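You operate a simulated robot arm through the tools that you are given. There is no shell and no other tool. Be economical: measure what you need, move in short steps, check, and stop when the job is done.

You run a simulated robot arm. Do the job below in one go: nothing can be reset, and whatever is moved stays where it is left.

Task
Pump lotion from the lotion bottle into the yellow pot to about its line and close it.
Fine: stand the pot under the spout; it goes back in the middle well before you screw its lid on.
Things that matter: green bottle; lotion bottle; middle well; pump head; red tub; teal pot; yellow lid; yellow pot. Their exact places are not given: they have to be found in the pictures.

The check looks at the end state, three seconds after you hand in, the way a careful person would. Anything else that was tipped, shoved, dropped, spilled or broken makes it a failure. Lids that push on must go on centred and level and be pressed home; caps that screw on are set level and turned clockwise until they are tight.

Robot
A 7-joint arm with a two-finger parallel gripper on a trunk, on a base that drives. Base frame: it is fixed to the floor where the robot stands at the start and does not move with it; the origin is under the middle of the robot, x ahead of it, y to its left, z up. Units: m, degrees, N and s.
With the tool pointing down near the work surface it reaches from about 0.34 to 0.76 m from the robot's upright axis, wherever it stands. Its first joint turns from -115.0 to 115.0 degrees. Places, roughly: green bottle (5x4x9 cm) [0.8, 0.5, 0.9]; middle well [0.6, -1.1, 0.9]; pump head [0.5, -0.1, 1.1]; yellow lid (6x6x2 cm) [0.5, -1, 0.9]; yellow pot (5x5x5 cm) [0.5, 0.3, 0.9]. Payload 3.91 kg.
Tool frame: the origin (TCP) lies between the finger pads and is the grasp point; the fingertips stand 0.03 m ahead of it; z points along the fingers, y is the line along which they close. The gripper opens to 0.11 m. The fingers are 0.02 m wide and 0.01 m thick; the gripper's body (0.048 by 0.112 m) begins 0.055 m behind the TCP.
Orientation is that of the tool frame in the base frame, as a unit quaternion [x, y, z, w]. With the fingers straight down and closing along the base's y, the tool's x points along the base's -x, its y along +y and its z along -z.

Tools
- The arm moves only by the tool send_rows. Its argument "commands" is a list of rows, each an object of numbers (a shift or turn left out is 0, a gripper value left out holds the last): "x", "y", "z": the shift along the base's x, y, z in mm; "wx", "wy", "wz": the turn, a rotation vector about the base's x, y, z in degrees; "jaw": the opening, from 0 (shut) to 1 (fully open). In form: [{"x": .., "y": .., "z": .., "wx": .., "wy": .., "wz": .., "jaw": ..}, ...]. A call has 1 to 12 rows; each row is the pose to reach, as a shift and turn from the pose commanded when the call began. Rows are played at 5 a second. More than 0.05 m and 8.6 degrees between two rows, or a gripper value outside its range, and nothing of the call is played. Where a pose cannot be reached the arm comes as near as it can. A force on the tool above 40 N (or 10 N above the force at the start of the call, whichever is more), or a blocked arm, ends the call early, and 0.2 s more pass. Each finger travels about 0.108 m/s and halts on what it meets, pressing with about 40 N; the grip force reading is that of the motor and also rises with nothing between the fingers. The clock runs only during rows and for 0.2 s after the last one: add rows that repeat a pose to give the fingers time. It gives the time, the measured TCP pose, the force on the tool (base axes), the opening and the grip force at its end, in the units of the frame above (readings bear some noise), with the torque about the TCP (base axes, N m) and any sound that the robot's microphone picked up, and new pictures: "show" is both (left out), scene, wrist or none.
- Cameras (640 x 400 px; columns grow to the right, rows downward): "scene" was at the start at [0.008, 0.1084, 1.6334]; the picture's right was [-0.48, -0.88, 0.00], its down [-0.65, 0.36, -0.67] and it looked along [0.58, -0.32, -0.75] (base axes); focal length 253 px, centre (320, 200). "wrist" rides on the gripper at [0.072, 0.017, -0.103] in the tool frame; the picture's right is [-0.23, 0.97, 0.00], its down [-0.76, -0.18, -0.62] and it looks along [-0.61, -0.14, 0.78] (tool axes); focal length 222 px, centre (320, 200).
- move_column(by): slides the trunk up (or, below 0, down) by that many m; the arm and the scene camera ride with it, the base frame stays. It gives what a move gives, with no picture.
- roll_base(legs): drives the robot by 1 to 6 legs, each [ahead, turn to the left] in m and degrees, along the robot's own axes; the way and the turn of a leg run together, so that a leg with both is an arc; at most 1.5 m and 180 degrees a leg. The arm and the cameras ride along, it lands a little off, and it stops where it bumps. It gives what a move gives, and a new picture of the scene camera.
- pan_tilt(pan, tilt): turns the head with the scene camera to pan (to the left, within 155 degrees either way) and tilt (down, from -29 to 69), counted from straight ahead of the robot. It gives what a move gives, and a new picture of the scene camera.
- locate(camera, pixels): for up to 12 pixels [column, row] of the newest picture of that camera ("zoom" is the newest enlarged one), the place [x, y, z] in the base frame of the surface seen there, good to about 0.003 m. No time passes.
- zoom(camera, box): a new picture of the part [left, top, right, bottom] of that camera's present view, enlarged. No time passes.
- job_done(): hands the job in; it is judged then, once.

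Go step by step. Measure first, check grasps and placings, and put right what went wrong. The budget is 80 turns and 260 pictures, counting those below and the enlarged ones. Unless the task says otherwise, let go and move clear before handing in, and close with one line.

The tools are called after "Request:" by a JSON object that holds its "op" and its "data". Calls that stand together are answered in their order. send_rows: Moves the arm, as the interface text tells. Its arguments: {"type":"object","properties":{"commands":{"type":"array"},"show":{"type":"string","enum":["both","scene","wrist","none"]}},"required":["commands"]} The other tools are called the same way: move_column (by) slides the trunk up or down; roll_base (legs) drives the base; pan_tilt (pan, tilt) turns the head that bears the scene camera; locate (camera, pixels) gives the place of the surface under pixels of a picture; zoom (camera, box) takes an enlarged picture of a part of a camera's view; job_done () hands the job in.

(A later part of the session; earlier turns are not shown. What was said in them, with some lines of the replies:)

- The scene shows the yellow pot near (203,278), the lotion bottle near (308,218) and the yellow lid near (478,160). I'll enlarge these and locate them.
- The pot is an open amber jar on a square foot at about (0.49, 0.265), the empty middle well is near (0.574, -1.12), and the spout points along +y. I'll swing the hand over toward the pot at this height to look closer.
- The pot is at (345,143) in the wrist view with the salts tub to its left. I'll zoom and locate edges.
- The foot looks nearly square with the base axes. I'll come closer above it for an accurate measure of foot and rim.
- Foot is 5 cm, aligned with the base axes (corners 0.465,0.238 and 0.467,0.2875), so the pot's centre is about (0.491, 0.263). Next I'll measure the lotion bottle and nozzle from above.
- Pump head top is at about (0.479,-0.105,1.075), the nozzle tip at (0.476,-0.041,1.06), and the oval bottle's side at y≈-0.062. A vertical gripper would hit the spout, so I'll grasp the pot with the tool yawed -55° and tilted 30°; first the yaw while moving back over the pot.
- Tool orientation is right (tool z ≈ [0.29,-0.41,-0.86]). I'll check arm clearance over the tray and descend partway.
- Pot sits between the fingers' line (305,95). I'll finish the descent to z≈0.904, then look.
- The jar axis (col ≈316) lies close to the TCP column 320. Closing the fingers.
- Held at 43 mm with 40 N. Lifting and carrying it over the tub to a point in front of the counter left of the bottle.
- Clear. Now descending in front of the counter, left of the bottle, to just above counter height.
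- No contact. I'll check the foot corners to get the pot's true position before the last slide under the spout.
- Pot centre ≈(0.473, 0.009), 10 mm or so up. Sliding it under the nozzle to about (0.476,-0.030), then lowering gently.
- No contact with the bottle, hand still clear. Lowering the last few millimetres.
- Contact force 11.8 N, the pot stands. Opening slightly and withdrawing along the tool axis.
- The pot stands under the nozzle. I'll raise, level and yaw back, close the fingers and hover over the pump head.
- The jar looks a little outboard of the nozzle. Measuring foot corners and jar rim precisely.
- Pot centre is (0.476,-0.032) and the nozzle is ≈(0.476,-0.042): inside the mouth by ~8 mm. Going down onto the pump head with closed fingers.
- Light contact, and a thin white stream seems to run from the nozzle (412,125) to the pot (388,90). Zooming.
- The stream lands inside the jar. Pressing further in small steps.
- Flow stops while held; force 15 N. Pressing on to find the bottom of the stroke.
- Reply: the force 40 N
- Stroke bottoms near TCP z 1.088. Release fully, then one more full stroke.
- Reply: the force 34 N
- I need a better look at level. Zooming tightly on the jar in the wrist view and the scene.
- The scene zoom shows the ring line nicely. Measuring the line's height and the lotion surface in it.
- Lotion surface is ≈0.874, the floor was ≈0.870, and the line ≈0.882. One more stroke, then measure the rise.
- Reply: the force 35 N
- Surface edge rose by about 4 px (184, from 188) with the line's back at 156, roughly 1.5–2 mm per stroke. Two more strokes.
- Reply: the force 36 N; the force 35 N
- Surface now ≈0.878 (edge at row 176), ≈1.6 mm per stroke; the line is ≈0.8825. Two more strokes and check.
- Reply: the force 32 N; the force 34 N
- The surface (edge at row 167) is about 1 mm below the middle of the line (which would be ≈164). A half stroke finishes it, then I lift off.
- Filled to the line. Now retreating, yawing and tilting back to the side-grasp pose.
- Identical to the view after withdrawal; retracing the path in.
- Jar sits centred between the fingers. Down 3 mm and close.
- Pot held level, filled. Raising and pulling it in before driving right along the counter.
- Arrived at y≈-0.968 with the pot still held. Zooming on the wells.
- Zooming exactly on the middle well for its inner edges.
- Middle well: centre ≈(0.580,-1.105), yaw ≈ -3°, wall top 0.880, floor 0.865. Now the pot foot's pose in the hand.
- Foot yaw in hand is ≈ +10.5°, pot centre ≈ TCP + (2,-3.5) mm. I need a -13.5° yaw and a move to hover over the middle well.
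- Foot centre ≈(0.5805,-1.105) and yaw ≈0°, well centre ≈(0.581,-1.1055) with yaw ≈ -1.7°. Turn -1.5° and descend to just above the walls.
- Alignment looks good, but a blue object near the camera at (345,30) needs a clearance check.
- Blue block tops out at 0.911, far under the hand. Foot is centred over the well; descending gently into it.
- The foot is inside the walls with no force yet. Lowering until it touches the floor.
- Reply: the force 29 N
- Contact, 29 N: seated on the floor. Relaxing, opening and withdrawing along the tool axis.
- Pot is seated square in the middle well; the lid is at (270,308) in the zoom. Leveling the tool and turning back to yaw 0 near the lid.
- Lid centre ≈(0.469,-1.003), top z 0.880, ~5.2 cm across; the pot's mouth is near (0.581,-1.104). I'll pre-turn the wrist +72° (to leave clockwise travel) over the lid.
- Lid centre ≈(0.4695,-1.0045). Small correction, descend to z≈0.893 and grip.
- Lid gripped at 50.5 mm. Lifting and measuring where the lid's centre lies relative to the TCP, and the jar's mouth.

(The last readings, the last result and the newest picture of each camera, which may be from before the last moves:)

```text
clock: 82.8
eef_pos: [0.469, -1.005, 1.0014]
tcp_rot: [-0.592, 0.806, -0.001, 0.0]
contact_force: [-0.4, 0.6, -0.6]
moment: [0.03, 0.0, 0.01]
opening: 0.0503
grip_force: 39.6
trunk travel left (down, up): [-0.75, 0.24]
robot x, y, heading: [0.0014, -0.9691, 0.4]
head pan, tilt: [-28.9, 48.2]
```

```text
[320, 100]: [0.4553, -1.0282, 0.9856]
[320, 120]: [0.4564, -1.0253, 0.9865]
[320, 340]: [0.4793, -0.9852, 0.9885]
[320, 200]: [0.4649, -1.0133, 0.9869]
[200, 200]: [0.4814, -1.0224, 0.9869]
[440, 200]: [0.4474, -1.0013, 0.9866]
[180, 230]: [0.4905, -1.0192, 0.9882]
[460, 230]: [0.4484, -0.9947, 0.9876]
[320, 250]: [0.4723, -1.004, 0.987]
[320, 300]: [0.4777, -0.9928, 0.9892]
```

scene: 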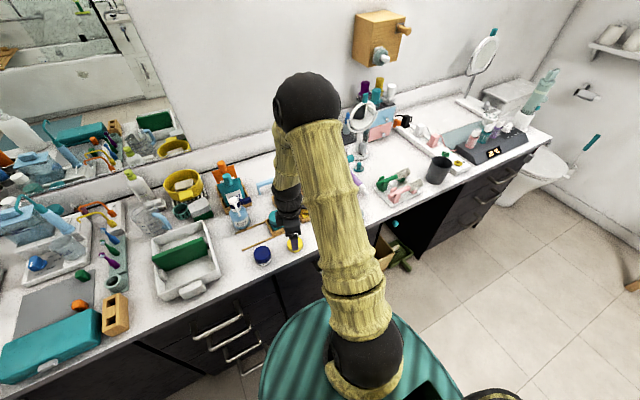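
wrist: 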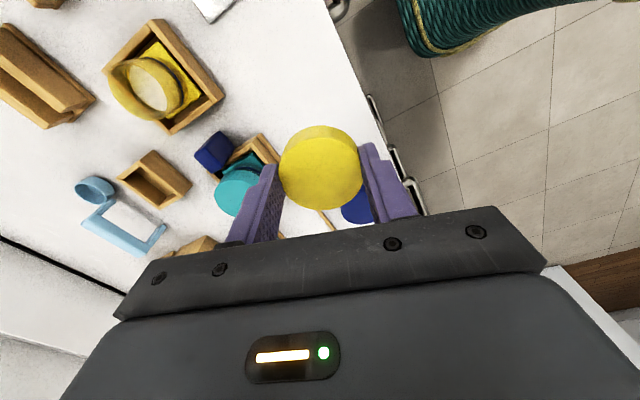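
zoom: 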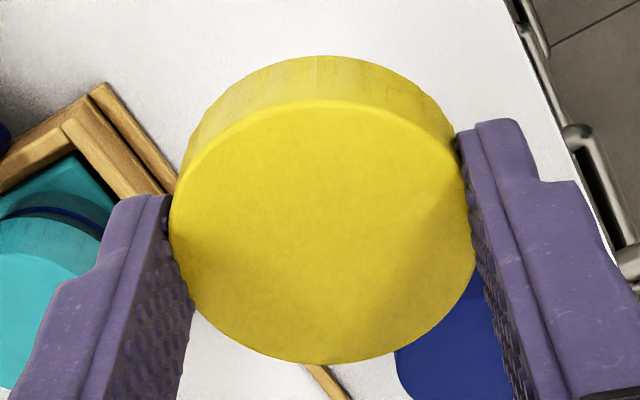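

Lid is centred on the TCP within 1 mm and level. Now measuring the jar's mouth precisely.

Request:
{"op": "zoom", "data": {"camera": "wrist", "box": [95, 10, 235, 140]}}

Request:
{"op": "zoom", "data": {"camera": "scene", "box": [290, 198, 326, 226]}}

```text
3.08 times, centred on (165, 75) of wrist
```

zoom: 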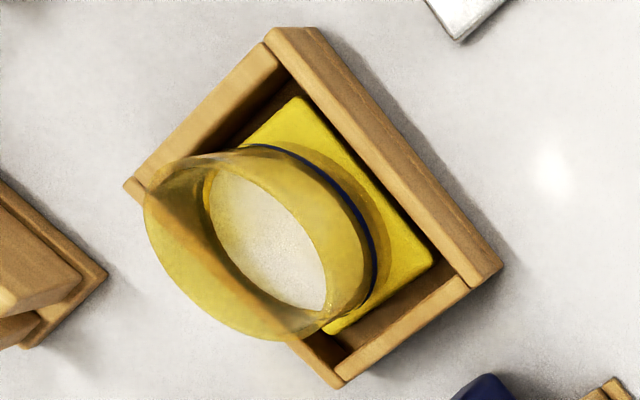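

```text
14.29 times, centred on (308, 212) of scene
```

zoom: 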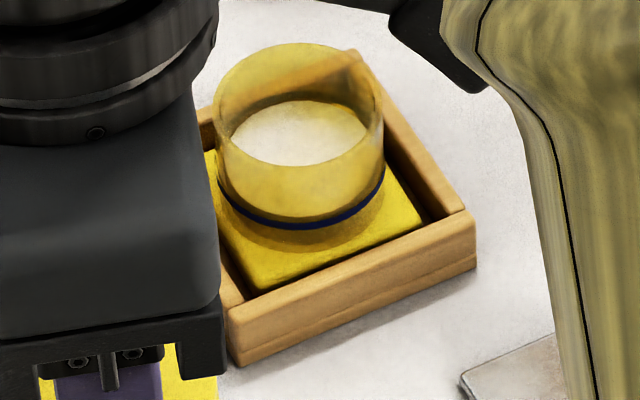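

Request:
{"op": "locate", "data": {"camera": "zoom", "pixels": [[263, 292], [424, 218], [300, 132], [235, 135], [365, 130], [300, 103], [300, 163], [270, 285], [415, 222], [300, 240]]}}

Request:
{"op": "zoom", "data": {"camera": "wrist", "box": [95, 10, 235, 140]}}

Request:
{"op": "locate", "data": {"camera": "zoom", "pixels": [[295, 100], [430, 265], [330, 330], [245, 145], [265, 240], [205, 205], [325, 300], [255, 175], [285, 305], [370, 180]]}}

```text
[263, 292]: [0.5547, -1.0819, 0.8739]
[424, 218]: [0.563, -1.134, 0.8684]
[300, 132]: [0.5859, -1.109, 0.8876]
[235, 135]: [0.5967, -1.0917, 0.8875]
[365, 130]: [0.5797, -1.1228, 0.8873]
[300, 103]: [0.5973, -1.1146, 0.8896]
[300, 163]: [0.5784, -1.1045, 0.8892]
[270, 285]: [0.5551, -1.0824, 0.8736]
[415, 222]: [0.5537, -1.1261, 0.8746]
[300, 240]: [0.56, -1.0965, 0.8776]
```

```text
3.08 times, centred on (165, 75) of wrist
```

zoom: 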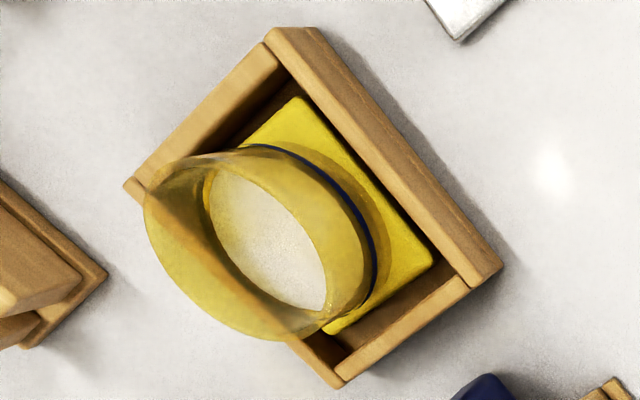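

```text
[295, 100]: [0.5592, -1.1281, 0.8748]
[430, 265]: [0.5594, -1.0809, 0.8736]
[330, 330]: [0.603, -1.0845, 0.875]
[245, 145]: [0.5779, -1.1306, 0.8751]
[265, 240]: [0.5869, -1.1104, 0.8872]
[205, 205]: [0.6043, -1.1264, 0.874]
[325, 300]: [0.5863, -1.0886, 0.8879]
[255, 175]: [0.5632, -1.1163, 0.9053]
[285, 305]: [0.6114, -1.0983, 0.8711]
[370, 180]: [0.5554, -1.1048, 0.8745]
```

Jar centre ≈(0.580,-1.105). Carrying the lid over it to hover.

Request:
{"op": "send_rows", "data": {"commands": [{"x": 28, "y": -25}, {"x": 56, "y": -50}, {"x": 84, "y": -75}, {"x": 111, "y": -100.5}, {"x": 111, "y": -100.5, "z": -20}, {"x": 111, "y": -100.5, "z": -40}, {"x": 111, "y": -100.5, "z": -40}], "show": "both"}}

Request:
{"op": "zoom", "data": {"camera": "scene", "box": [285, 185, 335, 230]}}

```text
clock: 84.4
eef_pos: [0.5763, -1.1065, 0.9643]
tcp_rot: [-0.592, 0.806, -0.001, 0.0]
contact_force: [0.2, -0.7, 0.7]
moment: [0.01, -0.02, 0.02]
opening: 0.05
grip_force: 39.9
trunk travel left (down, up): [-0.75, 0.24]
robot x, y, heading: [0.0035, -0.9688, 0.2]
head pan, tilt: [-28.9, 48.2]
```

scene: 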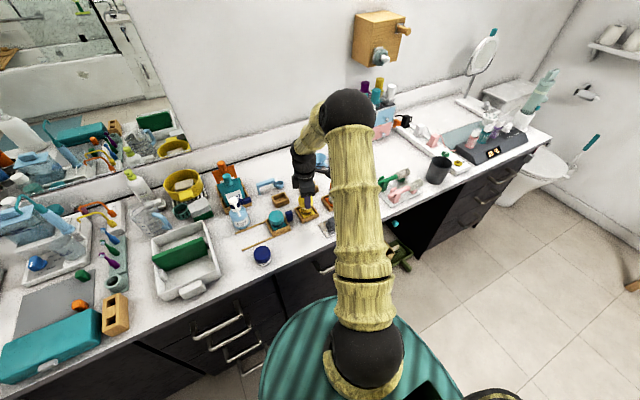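
wrist: 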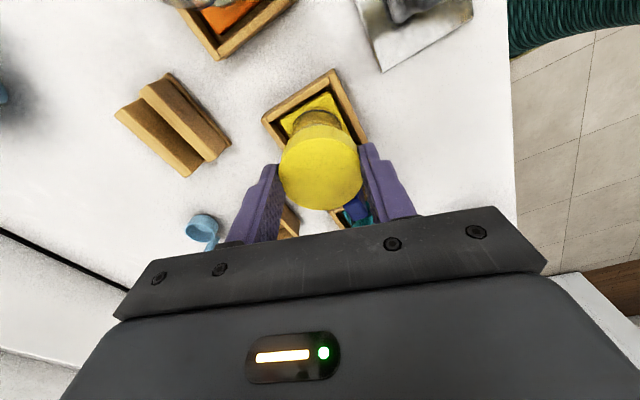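

```text
8.89 times, centred on (310, 208) of scene
```

zoom: 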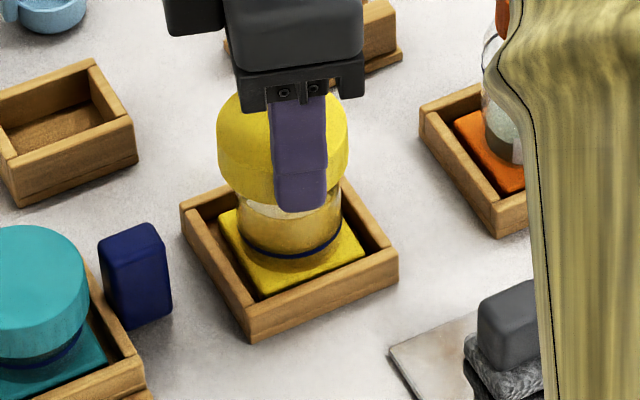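

Checking lid-to-jar alignment from the wrist view as well.

Request:
{"op": "zoom", "data": {"camera": "wrist", "box": [255, 60, 385, 220]}}

Request:
{"op": "locate", "data": {"camera": "wrist", "pixels": [[318, 127], [318, 208], [280, 170], [362, 170], [282, 122], [328, 93], [345, 128], [300, 125], [322, 169], [318, 90]]}}

```text
2.50 times, centred on (320, 140) of wrist
```

zoom: 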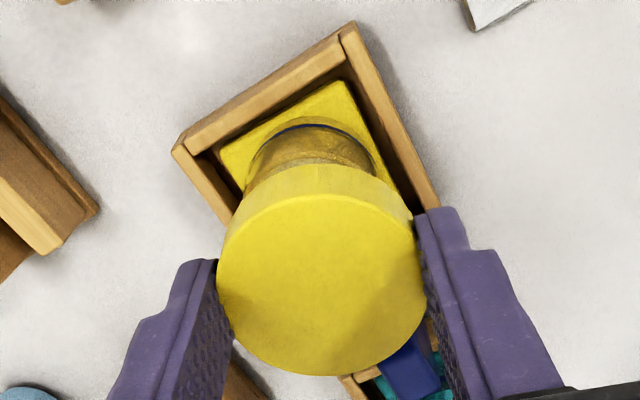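

```text
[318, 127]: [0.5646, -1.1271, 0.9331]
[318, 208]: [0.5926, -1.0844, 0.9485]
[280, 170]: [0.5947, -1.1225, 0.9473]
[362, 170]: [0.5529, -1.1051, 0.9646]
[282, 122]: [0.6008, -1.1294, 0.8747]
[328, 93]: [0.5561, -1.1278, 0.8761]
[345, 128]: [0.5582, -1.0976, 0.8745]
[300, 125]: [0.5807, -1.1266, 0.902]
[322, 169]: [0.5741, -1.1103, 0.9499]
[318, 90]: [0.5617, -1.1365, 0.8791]
```

Vertical-line reasoning on both views says the lid must shift about +2.7 mm in x and −1.8 mm in y. Correcting and re-checking with tighter zooms.

Request:
{"op": "send_rows", "data": {"commands": [{"x": 2.7, "y": -1.8}, {"x": 2.7, "y": -1.8, "z": -8}, {"x": 2.7, "y": -1.8, "z": -8}], "show": "none"}}

Request:
{"op": "zoom", "data": {"camera": "scene", "box": [293, 192, 325, 220]}}

Request:
{"op": "zoom", "data": {"camera": "wrist", "box": [265, 80, 375, 160]}}

```text
clock: 85.2
eef_pos: [0.5818, -1.109, 0.9558]
tcp_rot: [-0.591, 0.806, 0.0, -0.001]
contact_force: [1.0, -0.2, -0.8]
moment: [0.01, -0.01, 0.0]
opening: 0.0509
grip_force: 40.2
trunk travel left (down, up): [-0.75, 0.24]
robot x, y, heading: [0.0053, -0.9685, 0.2]
head pan, tilt: [-28.9, 48.2]
```

```text
14.29 times, centred on (309, 206) of scene
```

zoom: 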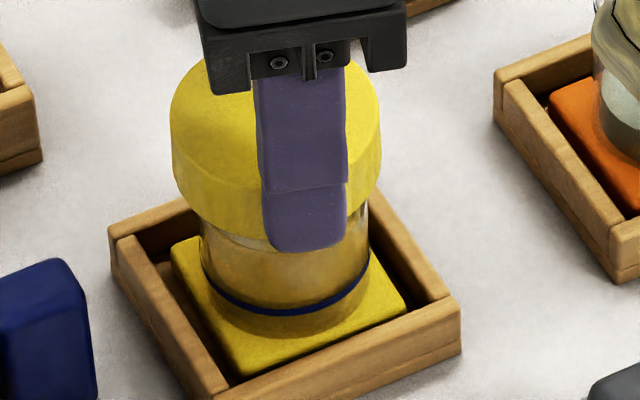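

```text
5.00 times, centred on (320, 120) of wrist
```

zoom: 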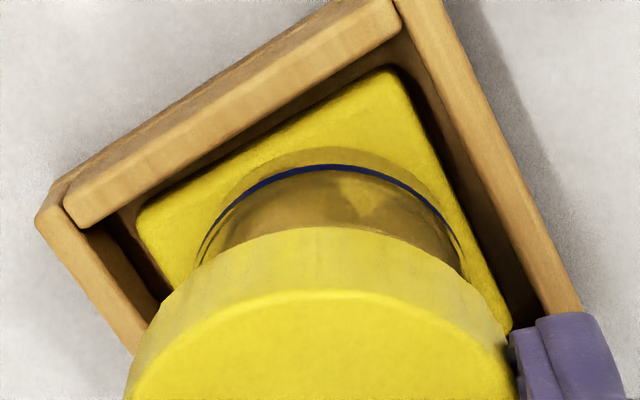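

Scene view: lid centre 276 vs expected 277 – good; wrist: jar is ~1.4 mm along tool-y. Correcting (−1.2,+0.4) and lowering to contact.

Request:
{"op": "send_rows", "data": {"commands": [{"x": -1.2, "y": 0.4, "z": -4}, {"x": -1.2, "y": 0.4, "z": -8}, {"x": -1.2, "y": 0.4, "z": -11}, {"x": -1.2, "y": 0.4, "z": -14}, {"x": -1.2, "y": 0.4, "z": -17}, {"x": -1.2, "y": 0.4, "z": -17}], "show": "none"}}

Request:
{"op": "zoom", "data": {"camera": "scene", "box": [293, 192, 325, 220]}}

Request:
{"op": "zoom", "data": {"camera": "wrist", "box": [265, 80, 375, 160]}}

```text
clock: 86.6
eef_pos: [0.5798, -1.1083, 0.9385]
tcp_rot: [-0.591, 0.806, 0.0, 0.0]
contact_force: [0.8, -0.5, -0.3]
moment: [0.01, -0.03, 0.0]
opening: 0.0509
grip_force: 40.1
trunk travel left (down, up): [-0.75, 0.24]
robot x, y, heading: [0.0033, -0.97, 0.2]
head pan, tilt: [-28.9, 48.2]
```

```text
14.29 times, centred on (309, 206) of scene
```

zoom: 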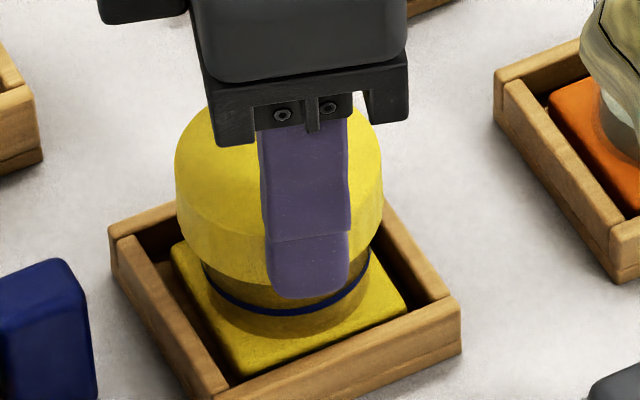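

```text
5.00 times, centred on (320, 120) of wrist
```

zoom: 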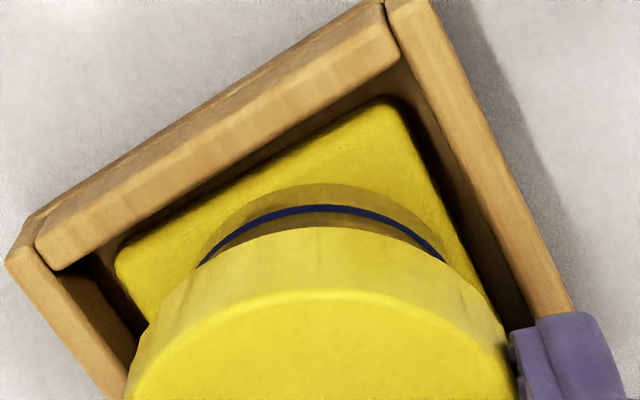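

Well aligned on both views; still no contact. Lowering on.

Request:
{"op": "send_rows", "data": {"commands": [{"z": -2}, {"z": -4}, {"z": -6}, {"z": -8}, {"z": -10}, {"z": -10}], "show": "none"}}

Request:
{"op": "zoom", "data": {"camera": "scene", "box": [293, 192, 325, 220]}}

```text
clock: 87.9
eef_pos: [0.5824, -1.1083, 0.9349]
tcp_rot: [-0.591, 0.806, -0.005, 0.004]
contact_force: [-4.4, 0.0, 19.5]
moment: [0.14, 0.36, 0.01]
opening: 0.051
grip_force: 39.8
trunk travel left (down, up): [-0.75, 0.24]
robot x, y, heading: [0.004, -0.9664, 0.3]
head pan, tilt: [-28.9, 48.2]
stopped in row 6: the force on the tool passed its limit (the readings are from after the stop); the commanded pose is now the measured one
```

```text
14.29 times, centred on (309, 206) of scene
```

zoom: 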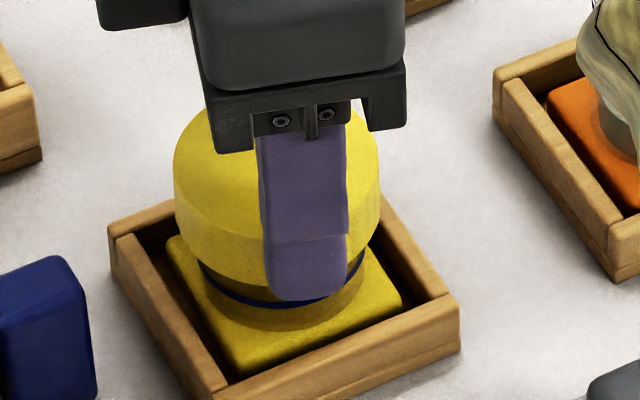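

Contact at lid bottom ≈0.9005, with a slight sideways push (-4 N in x), the skirt already surrounding the rim. I'll ease up 2 mm, shift −1 mm in x, and turn clockwise with light down-pressure.

Request:
{"op": "send_rows", "data": {"commands": [{"x": -1, "z": 2}, {"x": -1, "z": 2}, {"x": -1, "z": 0.5, "wz": -8}, {"x": -1, "z": 0, "wz": -16}, {"x": -1, "z": -0.5, "wz": -24}, {"x": -1, "z": -1, "wz": -32}, {"x": -1, "z": -1.2, "wz": -40}, {"x": -1, "z": -1.4, "wz": -48}, {"x": -1, "z": -1.6, "wz": -56}, {"x": -1, "z": -1.8, "wz": -64}, {"x": -1, "z": -2, "wz": -72}], "show": "wrist"}}

Request:
{"op": "zoom", "data": {"camera": "scene", "box": [293, 192, 325, 220]}}

```text
clock: 89.8
eef_pos: [0.5807, -1.1079, 0.9339]
tcp_rot: [-0.205, 0.979, -0.004, 0.005]
contact_force: [-4.2, 3.0, 18.9]
moment: [0.04, 0.43, -0.02]
opening: 0.0507
grip_force: 39.5
trunk travel left (down, up): [-0.75, 0.24]
robot x, y, heading: [0.0079, -0.9645, 0.2]
head pan, tilt: [-28.9, 48.2]
stopped in row 9: the force on the tool passed its limit (the readings are from after the stop); the commanded pose is now the measured one
```

wrist: 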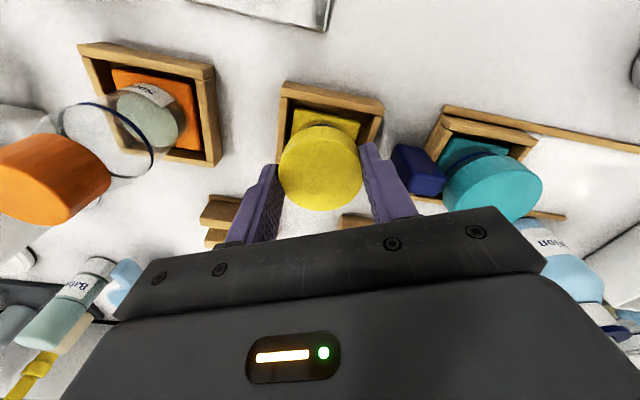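

```text
14.29 times, centred on (309, 206) of scene
```

zoom: 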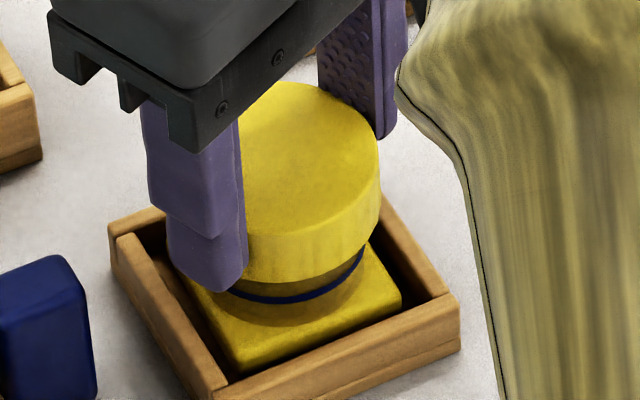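

The reaction (-x force, +y moment) suggests the lid's −x skirt lands on the rim: lid too far to +x. Checking symmetry in the wrist view.

Request:
{"op": "zoom", "data": {"camera": "wrist", "box": [265, 80, 375, 160]}}

Request:
{"op": "locate", "data": {"camera": "zoom", "pixels": [[320, 270], [320, 300], [320, 390], [200, 380], [450, 380], [185, 140], [495, 180], [320, 232]]}}

```text
5.00 times, centred on (320, 120) of wrist
```

zoom: 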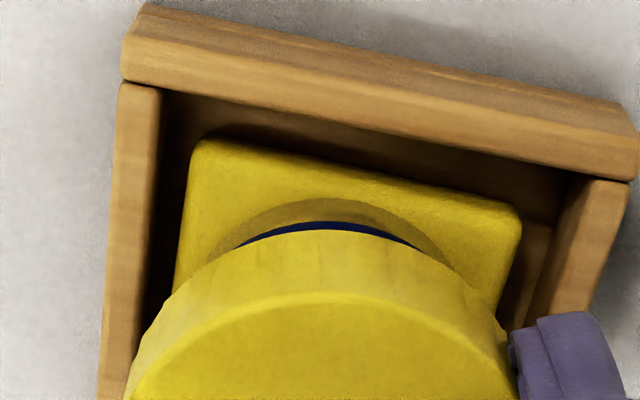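

```text
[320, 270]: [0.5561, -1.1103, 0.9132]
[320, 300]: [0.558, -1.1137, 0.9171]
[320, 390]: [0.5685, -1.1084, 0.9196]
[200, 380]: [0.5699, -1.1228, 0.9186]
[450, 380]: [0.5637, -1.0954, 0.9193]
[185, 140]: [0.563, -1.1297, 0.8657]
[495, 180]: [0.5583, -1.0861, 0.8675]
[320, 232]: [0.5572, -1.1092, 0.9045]
```

I'll compare with the closed teal pot's lid-top height to know how far this lid still has to go.

Request:
{"op": "locate", "data": {"camera": "wrist", "pixels": [[495, 190], [510, 180], [480, 200], [320, 180], [310, 175], [335, 185]]}}

Request:
{"op": "send_rows", "data": {"commands": [{"z": 1.5, "x": -1}, {"z": 1, "x": -1}], "show": "none"}}

```text
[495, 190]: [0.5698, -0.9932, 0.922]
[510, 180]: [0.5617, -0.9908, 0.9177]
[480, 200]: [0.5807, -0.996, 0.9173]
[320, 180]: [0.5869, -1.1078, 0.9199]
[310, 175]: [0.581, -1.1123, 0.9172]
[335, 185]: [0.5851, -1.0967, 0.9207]
```

```text
clock: 90.4
eef_pos: [0.5814, -1.1067, 0.9323]
tcp_rot: [-0.206, 0.979, -0.005, 0.003]
contact_force: [2.3, 1.7, 14.1]
moment: [0.08, -0.06, -0.03]
opening: 0.0511
grip_force: 40.2
trunk travel left (down, up): [-0.75, 0.24]
robot x, y, heading: [0.0062, -0.9712, 0.1]
head pan, tilt: [-28.9, 48.2]
```

The teal lid's top is ≈0.919, similar to ours, and after easing the lid sank to z 0.9323 with the side moment gone. Continuing clockwise.

Request:
{"op": "send_rows", "data": {"commands": [{"wz": -8}, {"wz": -16, "z": -0.3}, {"wz": -24, "z": -0.6}, {"wz": -32, "z": -0.9}, {"wz": -40, "z": -1.2}, {"wz": -48, "z": -1.5}, {"wz": -56, "z": -1.8}, {"wz": -64, "z": -2.0}, {"wz": -72, "z": -2.2}, {"wz": -80, "z": -2.4}], "show": "none"}}

Request:
{"op": "zoom", "data": {"camera": "scene", "box": [293, 192, 325, 220]}}

```text
clock: 92.6
eef_pos: [0.5807, -1.1058, 0.9321]
tcp_rot: [0.474, 0.881, -0.005, 0.001]
contact_force: [10.2, 5.9, 30.1]
moment: [0.23, -0.35, 0.07]
opening: 0.0512
grip_force: 39.6
trunk travel left (down, up): [-0.75, 0.24]
robot x, y, heading: [0.0034, -0.9659, 0.1]
head pan, tilt: [-28.9, 48.2]
```

```text
14.29 times, centred on (309, 206) of scene
```

zoom: 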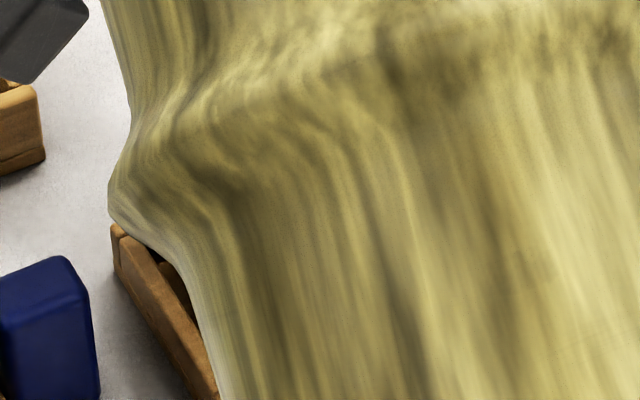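

Turned 80° with little torque; side force now +10 N in x, so re-centre +0.8,+0.5 mm, ease the down force and look.

Request:
{"op": "send_rows", "data": {"commands": [{"x": 0.8, "y": 0.5, "z": 1.5}, {"x": 0.8, "y": 0.5, "z": 1.5}], "show": "wrist"}}

Request:
{"op": "zoom", "data": {"camera": "wrist", "box": [250, 70, 390, 220]}}

```text
clock: 93.2
eef_pos: [0.5787, -1.1055, 0.9311]
tcp_rot: [0.472, 0.882, -0.005, 0.0]
contact_force: [7.3, 5.9, 20.9]
moment: [0.13, -0.28, 0.04]
opening: 0.0509
grip_force: 40.2
trunk travel left (down, up): [-0.75, 0.24]
robot x, y, heading: [0.0056, -0.9666, 0.4]
head pan, tilt: [-28.9, 48.2]
```

wrist: 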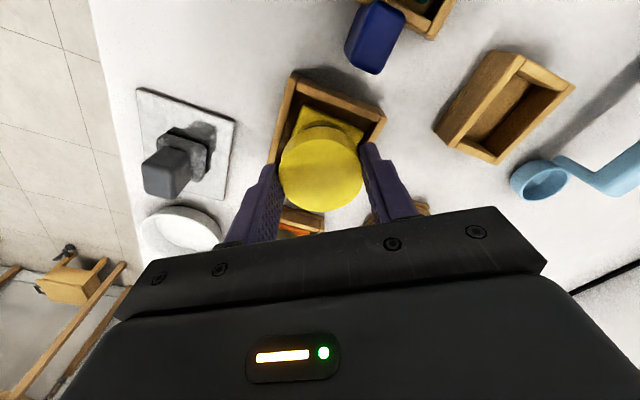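

```text
2.67 times, centred on (320, 145) of wrist
```

zoom: 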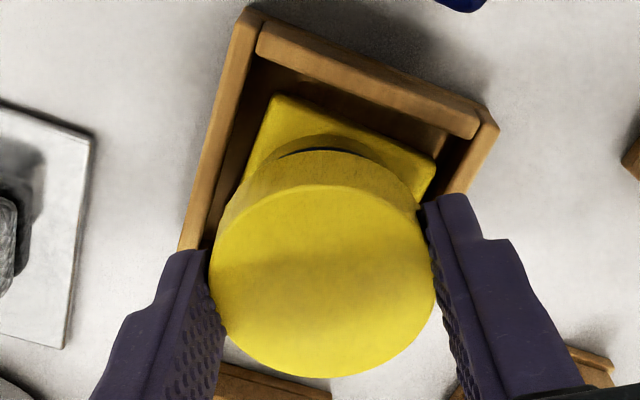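

Pot foot is still square with the well and the lid is sinking slowly. Continuing clockwise as far as the wrist goes.

Request:
{"op": "send_rows", "data": {"commands": [{"x": 0.6, "y": 0.4, "z": 0.5, "wz": -8}, {"x": 0.8, "y": 0.6, "z": 0, "wz": -16}, {"x": 0.8, "y": 0.6, "z": -0.3, "wz": -24}, {"x": 0.8, "y": 0.6, "z": -0.6, "wz": -32}, {"x": 0.8, "y": 0.6, "z": -0.9, "wz": -40}, {"x": 0.8, "y": 0.6, "z": -1.1, "wz": -48}, {"x": 0.8, "y": 0.6, "z": -1.3, "wz": -56}, {"x": 0.8, "y": 0.6, "z": -1.5, "wz": -64}], "show": "wrist"}}

```text
clock: 95.0
eef_pos: [0.5819, -1.1032, 0.9312]
tcp_rot: [0.867, 0.498, -0.003, -0.003]
contact_force: [5.6, 13.7, 21.3]
moment: [0.59, 0.04, 0.96]
opening: 0.0513
grip_force: 40.4
trunk travel left (down, up): [-0.75, 0.24]
robot x, y, heading: [0.0029, -0.9681, 0.1]
head pan, tilt: [-28.9, 48.2]
```

wrist: 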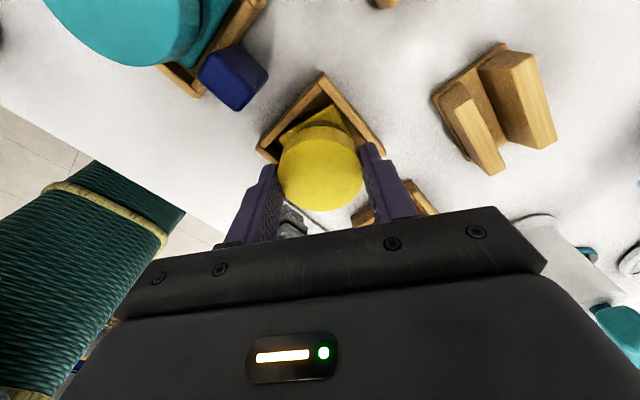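

Torque about z has risen to ~1 N·m: the thread is tightening. Relaxing the lateral force and turning a little more.

Request:
{"op": "send_rows", "data": {"commands": [{"x": 0.5, "y": 1.2, "z": 0.8}, {"x": 0.5, "y": 1.2, "z": 0.8, "wz": -6}, {"x": 0.5, "y": 1.2, "z": 0.8, "wz": -12}, {"x": 0.5, "y": 1.2, "z": 0.8, "wz": -18}], "show": "wrist"}}

Request:
{"op": "zoom", "data": {"camera": "wrist", "box": [240, 60, 400, 220]}}

```text
clock: 96.0
eef_pos: [0.5804, -1.106, 0.9294]
tcp_rot: [0.935, 0.354, -0.004, -0.004]
contact_force: [-12.7, 0.7, 3.8]
moment: [-0.15, 0.38, 0.95]
opening: 0.0517
grip_force: 40.2
trunk travel left (down, up): [-0.75, 0.24]
robot x, y, heading: [0.0028, -0.9708, -0.1]
head pan, tilt: [-28.9, 48.2]
```

wrist: 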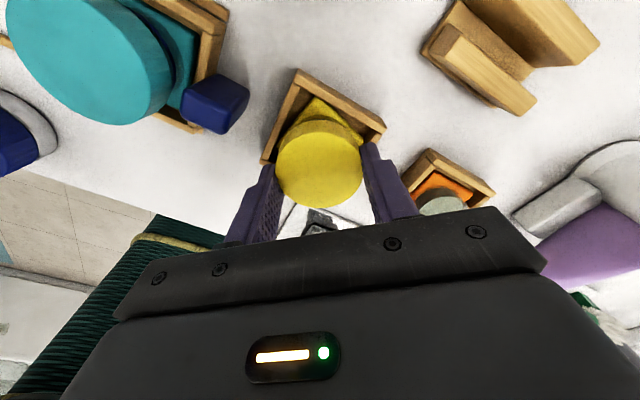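

```text
2.50 times, centred on (320, 140) of wrist
```

zoom: 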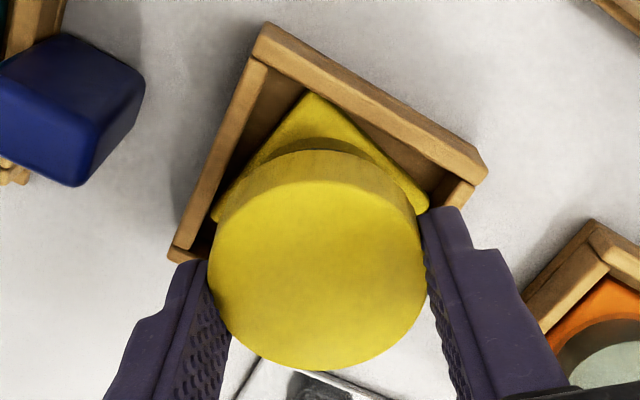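

Foot has turned against the well walls and the torque holds at ~0.95 N·m with almost no axial load: tight or nearly. One more small turn to see whether torque climbs.

Request:
{"op": "send_rows", "data": {"commands": [{"x": -0.8, "wz": -5}, {"x": -0.8, "wz": -10}, {"x": -0.8, "wz": -10}], "show": "wrist"}}

Request:
{"op": "zoom", "data": {"camera": "wrist", "box": [240, 60, 400, 220]}}

Request:
{"op": "locate", "data": {"camera": "wrist", "pixels": [[320, 175], [310, 160], [335, 185], [320, 195], [90, 60], [60, 50], [110, 80]]}}

```text
clock: 96.8
eef_pos: [0.5827, -1.1035, 0.9314]
tcp_rot: [0.962, 0.274, -0.001, -0.005]
contact_force: [-1.3, 3.5, 1.0]
moment: [0.08, 0.0, 1.02]
opening: 0.0517
grip_force: 40.1
trunk travel left (down, up): [-0.75, 0.24]
robot x, y, heading: [0.0031, -0.9657, -0.0]
head pan, tilt: [-28.9, 48.2]
```

wrist: 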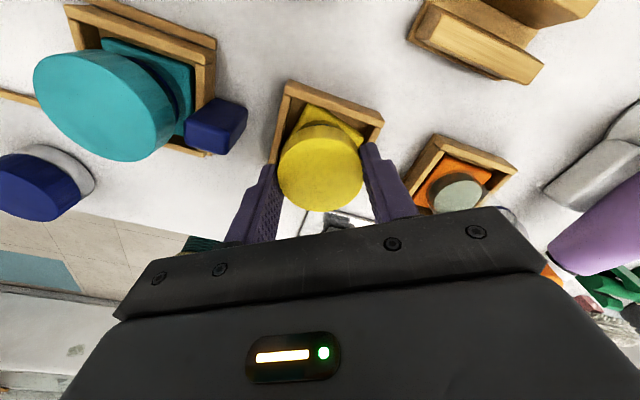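

```text
2.50 times, centred on (320, 140) of wrist
```

zoom: 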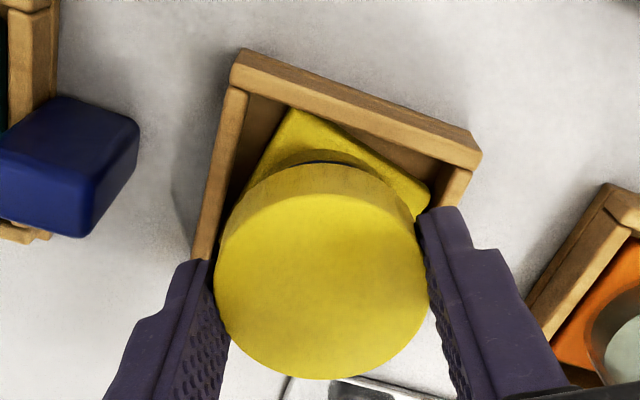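

```text
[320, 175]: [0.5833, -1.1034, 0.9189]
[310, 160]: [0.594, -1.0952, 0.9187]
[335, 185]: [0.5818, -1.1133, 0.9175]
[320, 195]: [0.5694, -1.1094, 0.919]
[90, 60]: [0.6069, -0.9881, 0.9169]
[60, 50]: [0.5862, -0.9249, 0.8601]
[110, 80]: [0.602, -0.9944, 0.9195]
```

Lid top is 0.9185, equal to the teal pot's closed lid (0.918), torque ≈1.0 N·m with no other load: tight. Releasing and lifting to inspect.

Request:
{"op": "send_rows", "data": {"commands": [{"jaw": 0.55}, {"jaw": 0.65}, {"jaw": 0.65}, {"jaw": 0.65, "z": 30}, {"z": 70}, {"z": 110}, {"z": 140}], "show": "wrist"}}

Request:
{"op": "zoom", "data": {"camera": "wrist", "box": [260, 60, 400, 180]}}

Request:
{"op": "zoom", "data": {"camera": "scene", "box": [280, 185, 340, 235]}}

```text
clock: 98.4
eef_pos: [0.5821, -1.106, 1.0724]
tcp_rot: [0.962, 0.273, -0.003, -0.004]
contact_force: [-0.8, 0.2, 0.5]
moment: [0.04, -0.03, 0.02]
opening: 0.0714
grip_force: 0.1
trunk travel left (down, up): [-0.75, 0.24]
robot x, y, heading: [0.0072, -0.967, -0.0]
head pan, tilt: [-28.9, 48.2]
```

wrist: 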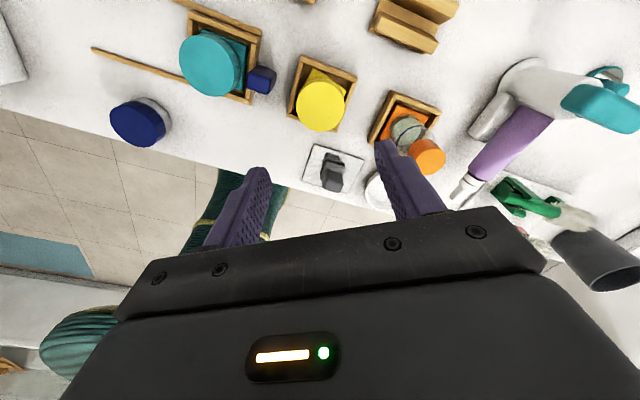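

```text
3.33 times, centred on (330, 120) of wrist
```

zoom: 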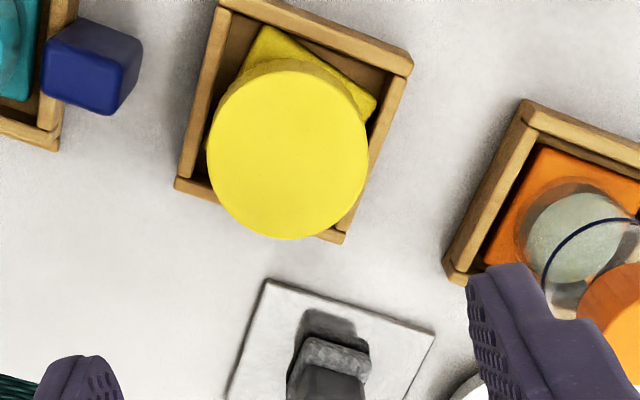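

```text
8.00 times, centred on (310, 210) of scene
```

zoom: 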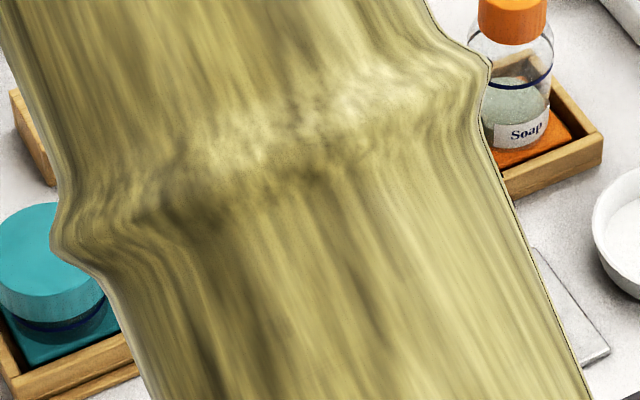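

Lid is on; I need a clear side view. Unwinding the wrist away from the pot.

Request:
{"op": "send_rows", "data": {"commands": [{"x": -12, "y": 8, "wz": 8.5}, {"x": -24, "y": 16, "wz": 17}, {"x": -36, "y": 24, "wz": 25.5}, {"x": -48, "y": 32, "wz": 34}, {"x": -60, "y": 40, "wz": 42.5}, {"x": -72, "y": 48, "wz": 51}, {"x": -84, "y": 56, "wz": 59.5}, {"x": -96, "y": 64, "wz": 68}, {"x": -108, "y": 72, "wz": 76.5}, {"x": -120, "y": 80, "wz": 85}, {"x": -125, "y": 80, "wz": 93.5}, {"x": -130, "y": 80, "wz": 102}], "show": "none"}}

Request:
{"op": "send_rows", "data": {"commands": [{"wz": 8.5}, {"wz": 17}, {"wz": 25.5}, {"wz": 34}, {"wz": 42.5}, {"wz": 51}, {"wz": 59.5}, {"wz": 68}, {"wz": 76.5}, {"wz": 85}, {"wz": 93.5}, {"wz": 102}], "show": "both"}}

Request:
{"op": "zoom", "data": {"camera": "scene", "box": [285, 190, 335, 230]}}

```text
clock: 101.0
eef_pos: [0.4526, -1.026, 1.0711]
tcp_rot: [0.392, 0.92, -0.005, 0.0]
contact_force: [-0.1, 0.5, -0.4]
moment: [0.01, 0.01, 0.0]
opening: 0.0717
grip_force: 0.0
trunk travel left (down, up): [-0.75, 0.24]
robot x, y, heading: [0.0016, -0.9685, 0.4]
head pan, tilt: [-28.9, 48.2]
```

```text
clock: 103.6
eef_pos: [0.4529, -1.0262, 1.0705]
tcp_rot: [-0.469, 0.883, -0.004, 0.004]
contact_force: [0.3, -1.3, -0.5]
moment: [0.0, 0.01, 0.02]
opening: 0.0717
grip_force: 0.0
trunk travel left (down, up): [-0.75, 0.24]
robot x, y, heading: [0.0034, -0.9691, 0.3]
head pan, tilt: [-28.9, 48.2]
```

scene: 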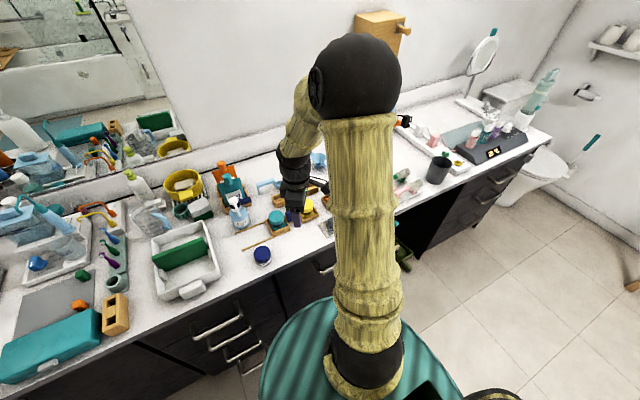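
wrist: 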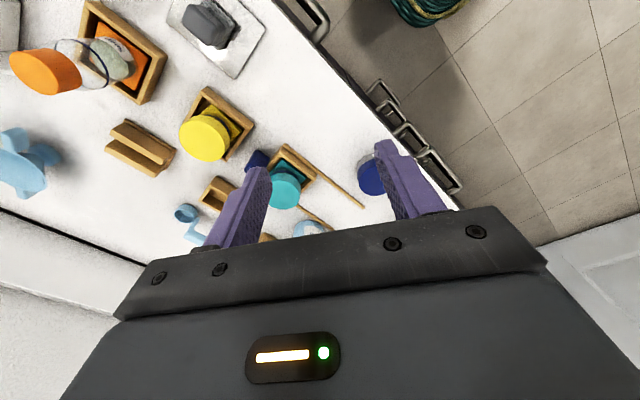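

```text
10.00 times, centred on (310, 210) of scene
```

zoom: 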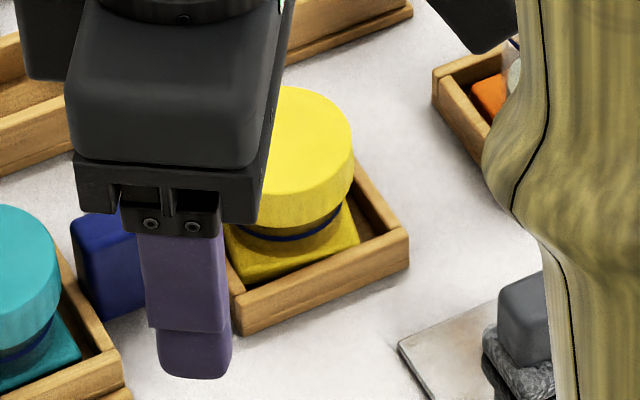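

The yellow lid's gap to its line looks like the teal one's. I'll measure the lid top for level and centre before a tightening check.

Request:
{"op": "zoom", "data": {"camera": "wrist", "box": [155, 75, 275, 175]}}

Request:
{"op": "locate", "data": {"camera": "wrist", "pixels": [[204, 140], [185, 135], [222, 145], [204, 120], [204, 157], [235, 125], [225, 105], [280, 190], [272, 180], [290, 198]]}}

```text
4.00 times, centred on (215, 125) of wrist
```

zoom: 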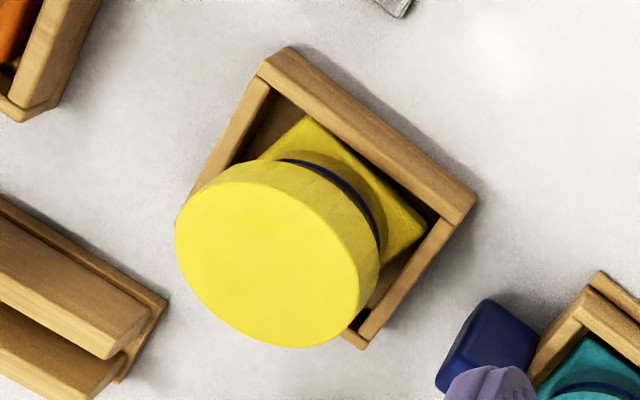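

```text
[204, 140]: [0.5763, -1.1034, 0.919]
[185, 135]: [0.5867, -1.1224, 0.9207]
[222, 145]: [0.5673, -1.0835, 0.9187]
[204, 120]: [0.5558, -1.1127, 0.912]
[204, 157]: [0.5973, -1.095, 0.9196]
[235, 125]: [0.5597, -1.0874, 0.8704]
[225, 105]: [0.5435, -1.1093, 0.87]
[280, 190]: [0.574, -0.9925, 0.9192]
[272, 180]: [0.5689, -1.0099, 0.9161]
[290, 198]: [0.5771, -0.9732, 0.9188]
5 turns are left
```

Lid is level (0.919–0.921) and centred. With the few turns left I'll regrip once and turn clockwise to confirm it's tight.

Request:
{"op": "send_rows", "data": {"commands": [{"x": 32, "y": -20}, {"x": 64, "y": -40}, {"x": 96, "y": -60}, {"x": 127, "y": -79}, {"x": 127, "y": -79, "z": -40}, {"x": 127, "y": -79, "z": -80}, {"x": 127, "y": -79, "z": -115}, {"x": 127, "y": -79, "z": -138}, {"x": 127, "y": -79, "z": -138, "jaw": 0.5}, {"x": 127, "y": -79, "z": -138, "jaw": 0.4}, {"x": 127, "y": -79, "z": -138, "jaw": 0.4}, {"x": 127, "y": -79, "z": -138, "jaw": 0.4}], "show": "none"}}

Request:
{"op": "send_rows", "data": {"commands": [{"wz": -6}, {"wz": -12}, {"wz": -18}, {"wz": -24}, {"wz": -30}, {"wz": -36}], "show": "both"}}

```text
clock: 106.2
eef_pos: [0.5813, -1.1042, 0.9312]
tcp_rot: [-0.468, 0.884, -0.004, 0.003]
contact_force: [1.7, -0.3, -0.8]
moment: [-0.05, -0.09, 0.03]
opening: 0.0515
grip_force: 39.9
trunk travel left (down, up): [-0.75, 0.24]
robot x, y, heading: [0.0074, -0.971, 0.0]
head pan, tilt: [-28.9, 48.2]
```

```text
clock: 107.6
eef_pos: [0.5802, -1.1052, 0.9318]
tcp_rot: [-0.171, 0.985, -0.004, 0.003]
contact_force: [5.1, -3.4, 0.4]
moment: [-0.13, -0.11, 1.09]
opening: 0.0516
grip_force: 39.8
trunk travel left (down, up): [-0.75, 0.24]
robot x, y, heading: [0.0045, -0.9662, 0.3]
head pan, tilt: [-28.9, 48.2]
4 turns are left
```

scene: 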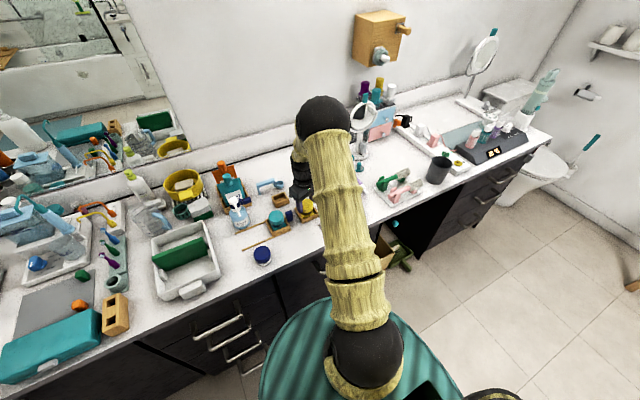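
wrist: 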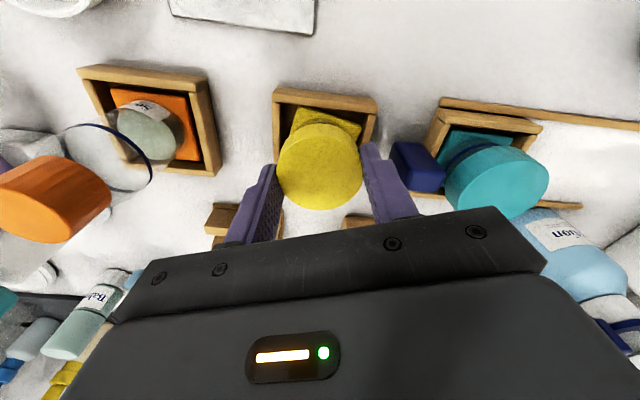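

Torque reaches 1.09 N·m with no further sinking and the pot wedged square against the well: the lid is tight. Releasing and moving clear.

Request:
{"op": "send_rows", "data": {"commands": [{"jaw": 0.55}, {"jaw": 0.65}, {"jaw": 0.65}, {"z": 30}, {"z": 75}, {"z": 120}, {"z": 165}, {"z": 190, "x": -40}, {"z": 200, "x": -85}, {"z": 200, "x": -130}], "show": "wrist"}}

Request:
{"op": "locate", "data": {"camera": "wrist", "pixels": [[320, 120]]}}

```text
clock: 109.8
eef_pos: [0.4464, -1.1061, 1.1342]
tcp_rot: [-0.171, 0.985, -0.005, 0.003]
contact_force: [0.3, 0.8, 0.3]
moment: [-0.01, -0.02, 0.02]
opening: 0.0716
grip_force: 0.1
trunk travel left (down, up): [-0.75, 0.24]
robot x, y, heading: [0.0027, -0.9654, 0.0]
head pan, tilt: [-28.9, 48.2]
```

wrist: 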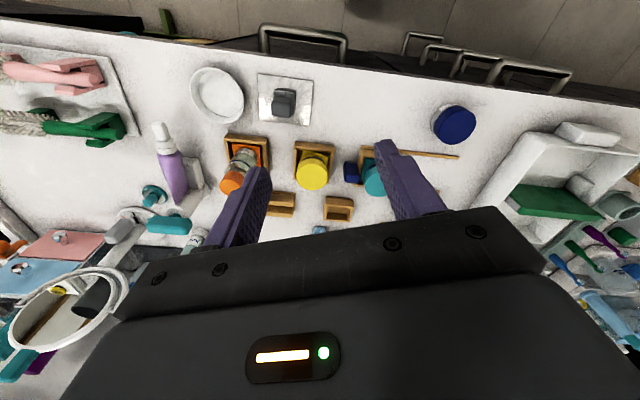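

```text
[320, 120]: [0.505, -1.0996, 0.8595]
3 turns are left
```

The pot stands closed in the middle well at (313,170), neighbours are undisturbed and the hand is clear; handing in.

Request:
{"op": "job_done", "data": {}}

```text
The job is handed in.
```

The yellow pot is filled to about its line, back in the middle well, and its lid is screwed on tight. The lid resisted at about 1.1 N·m on a second turn. It sits level, at the same height as the teal pot's closed lid. The pot turned roughly 10° in the well as the lid tightened. In the last pictures nothing beside the well had moved and no lotion was spilled. I didn't look at the lotion bottle's end of the counter again after driving away.
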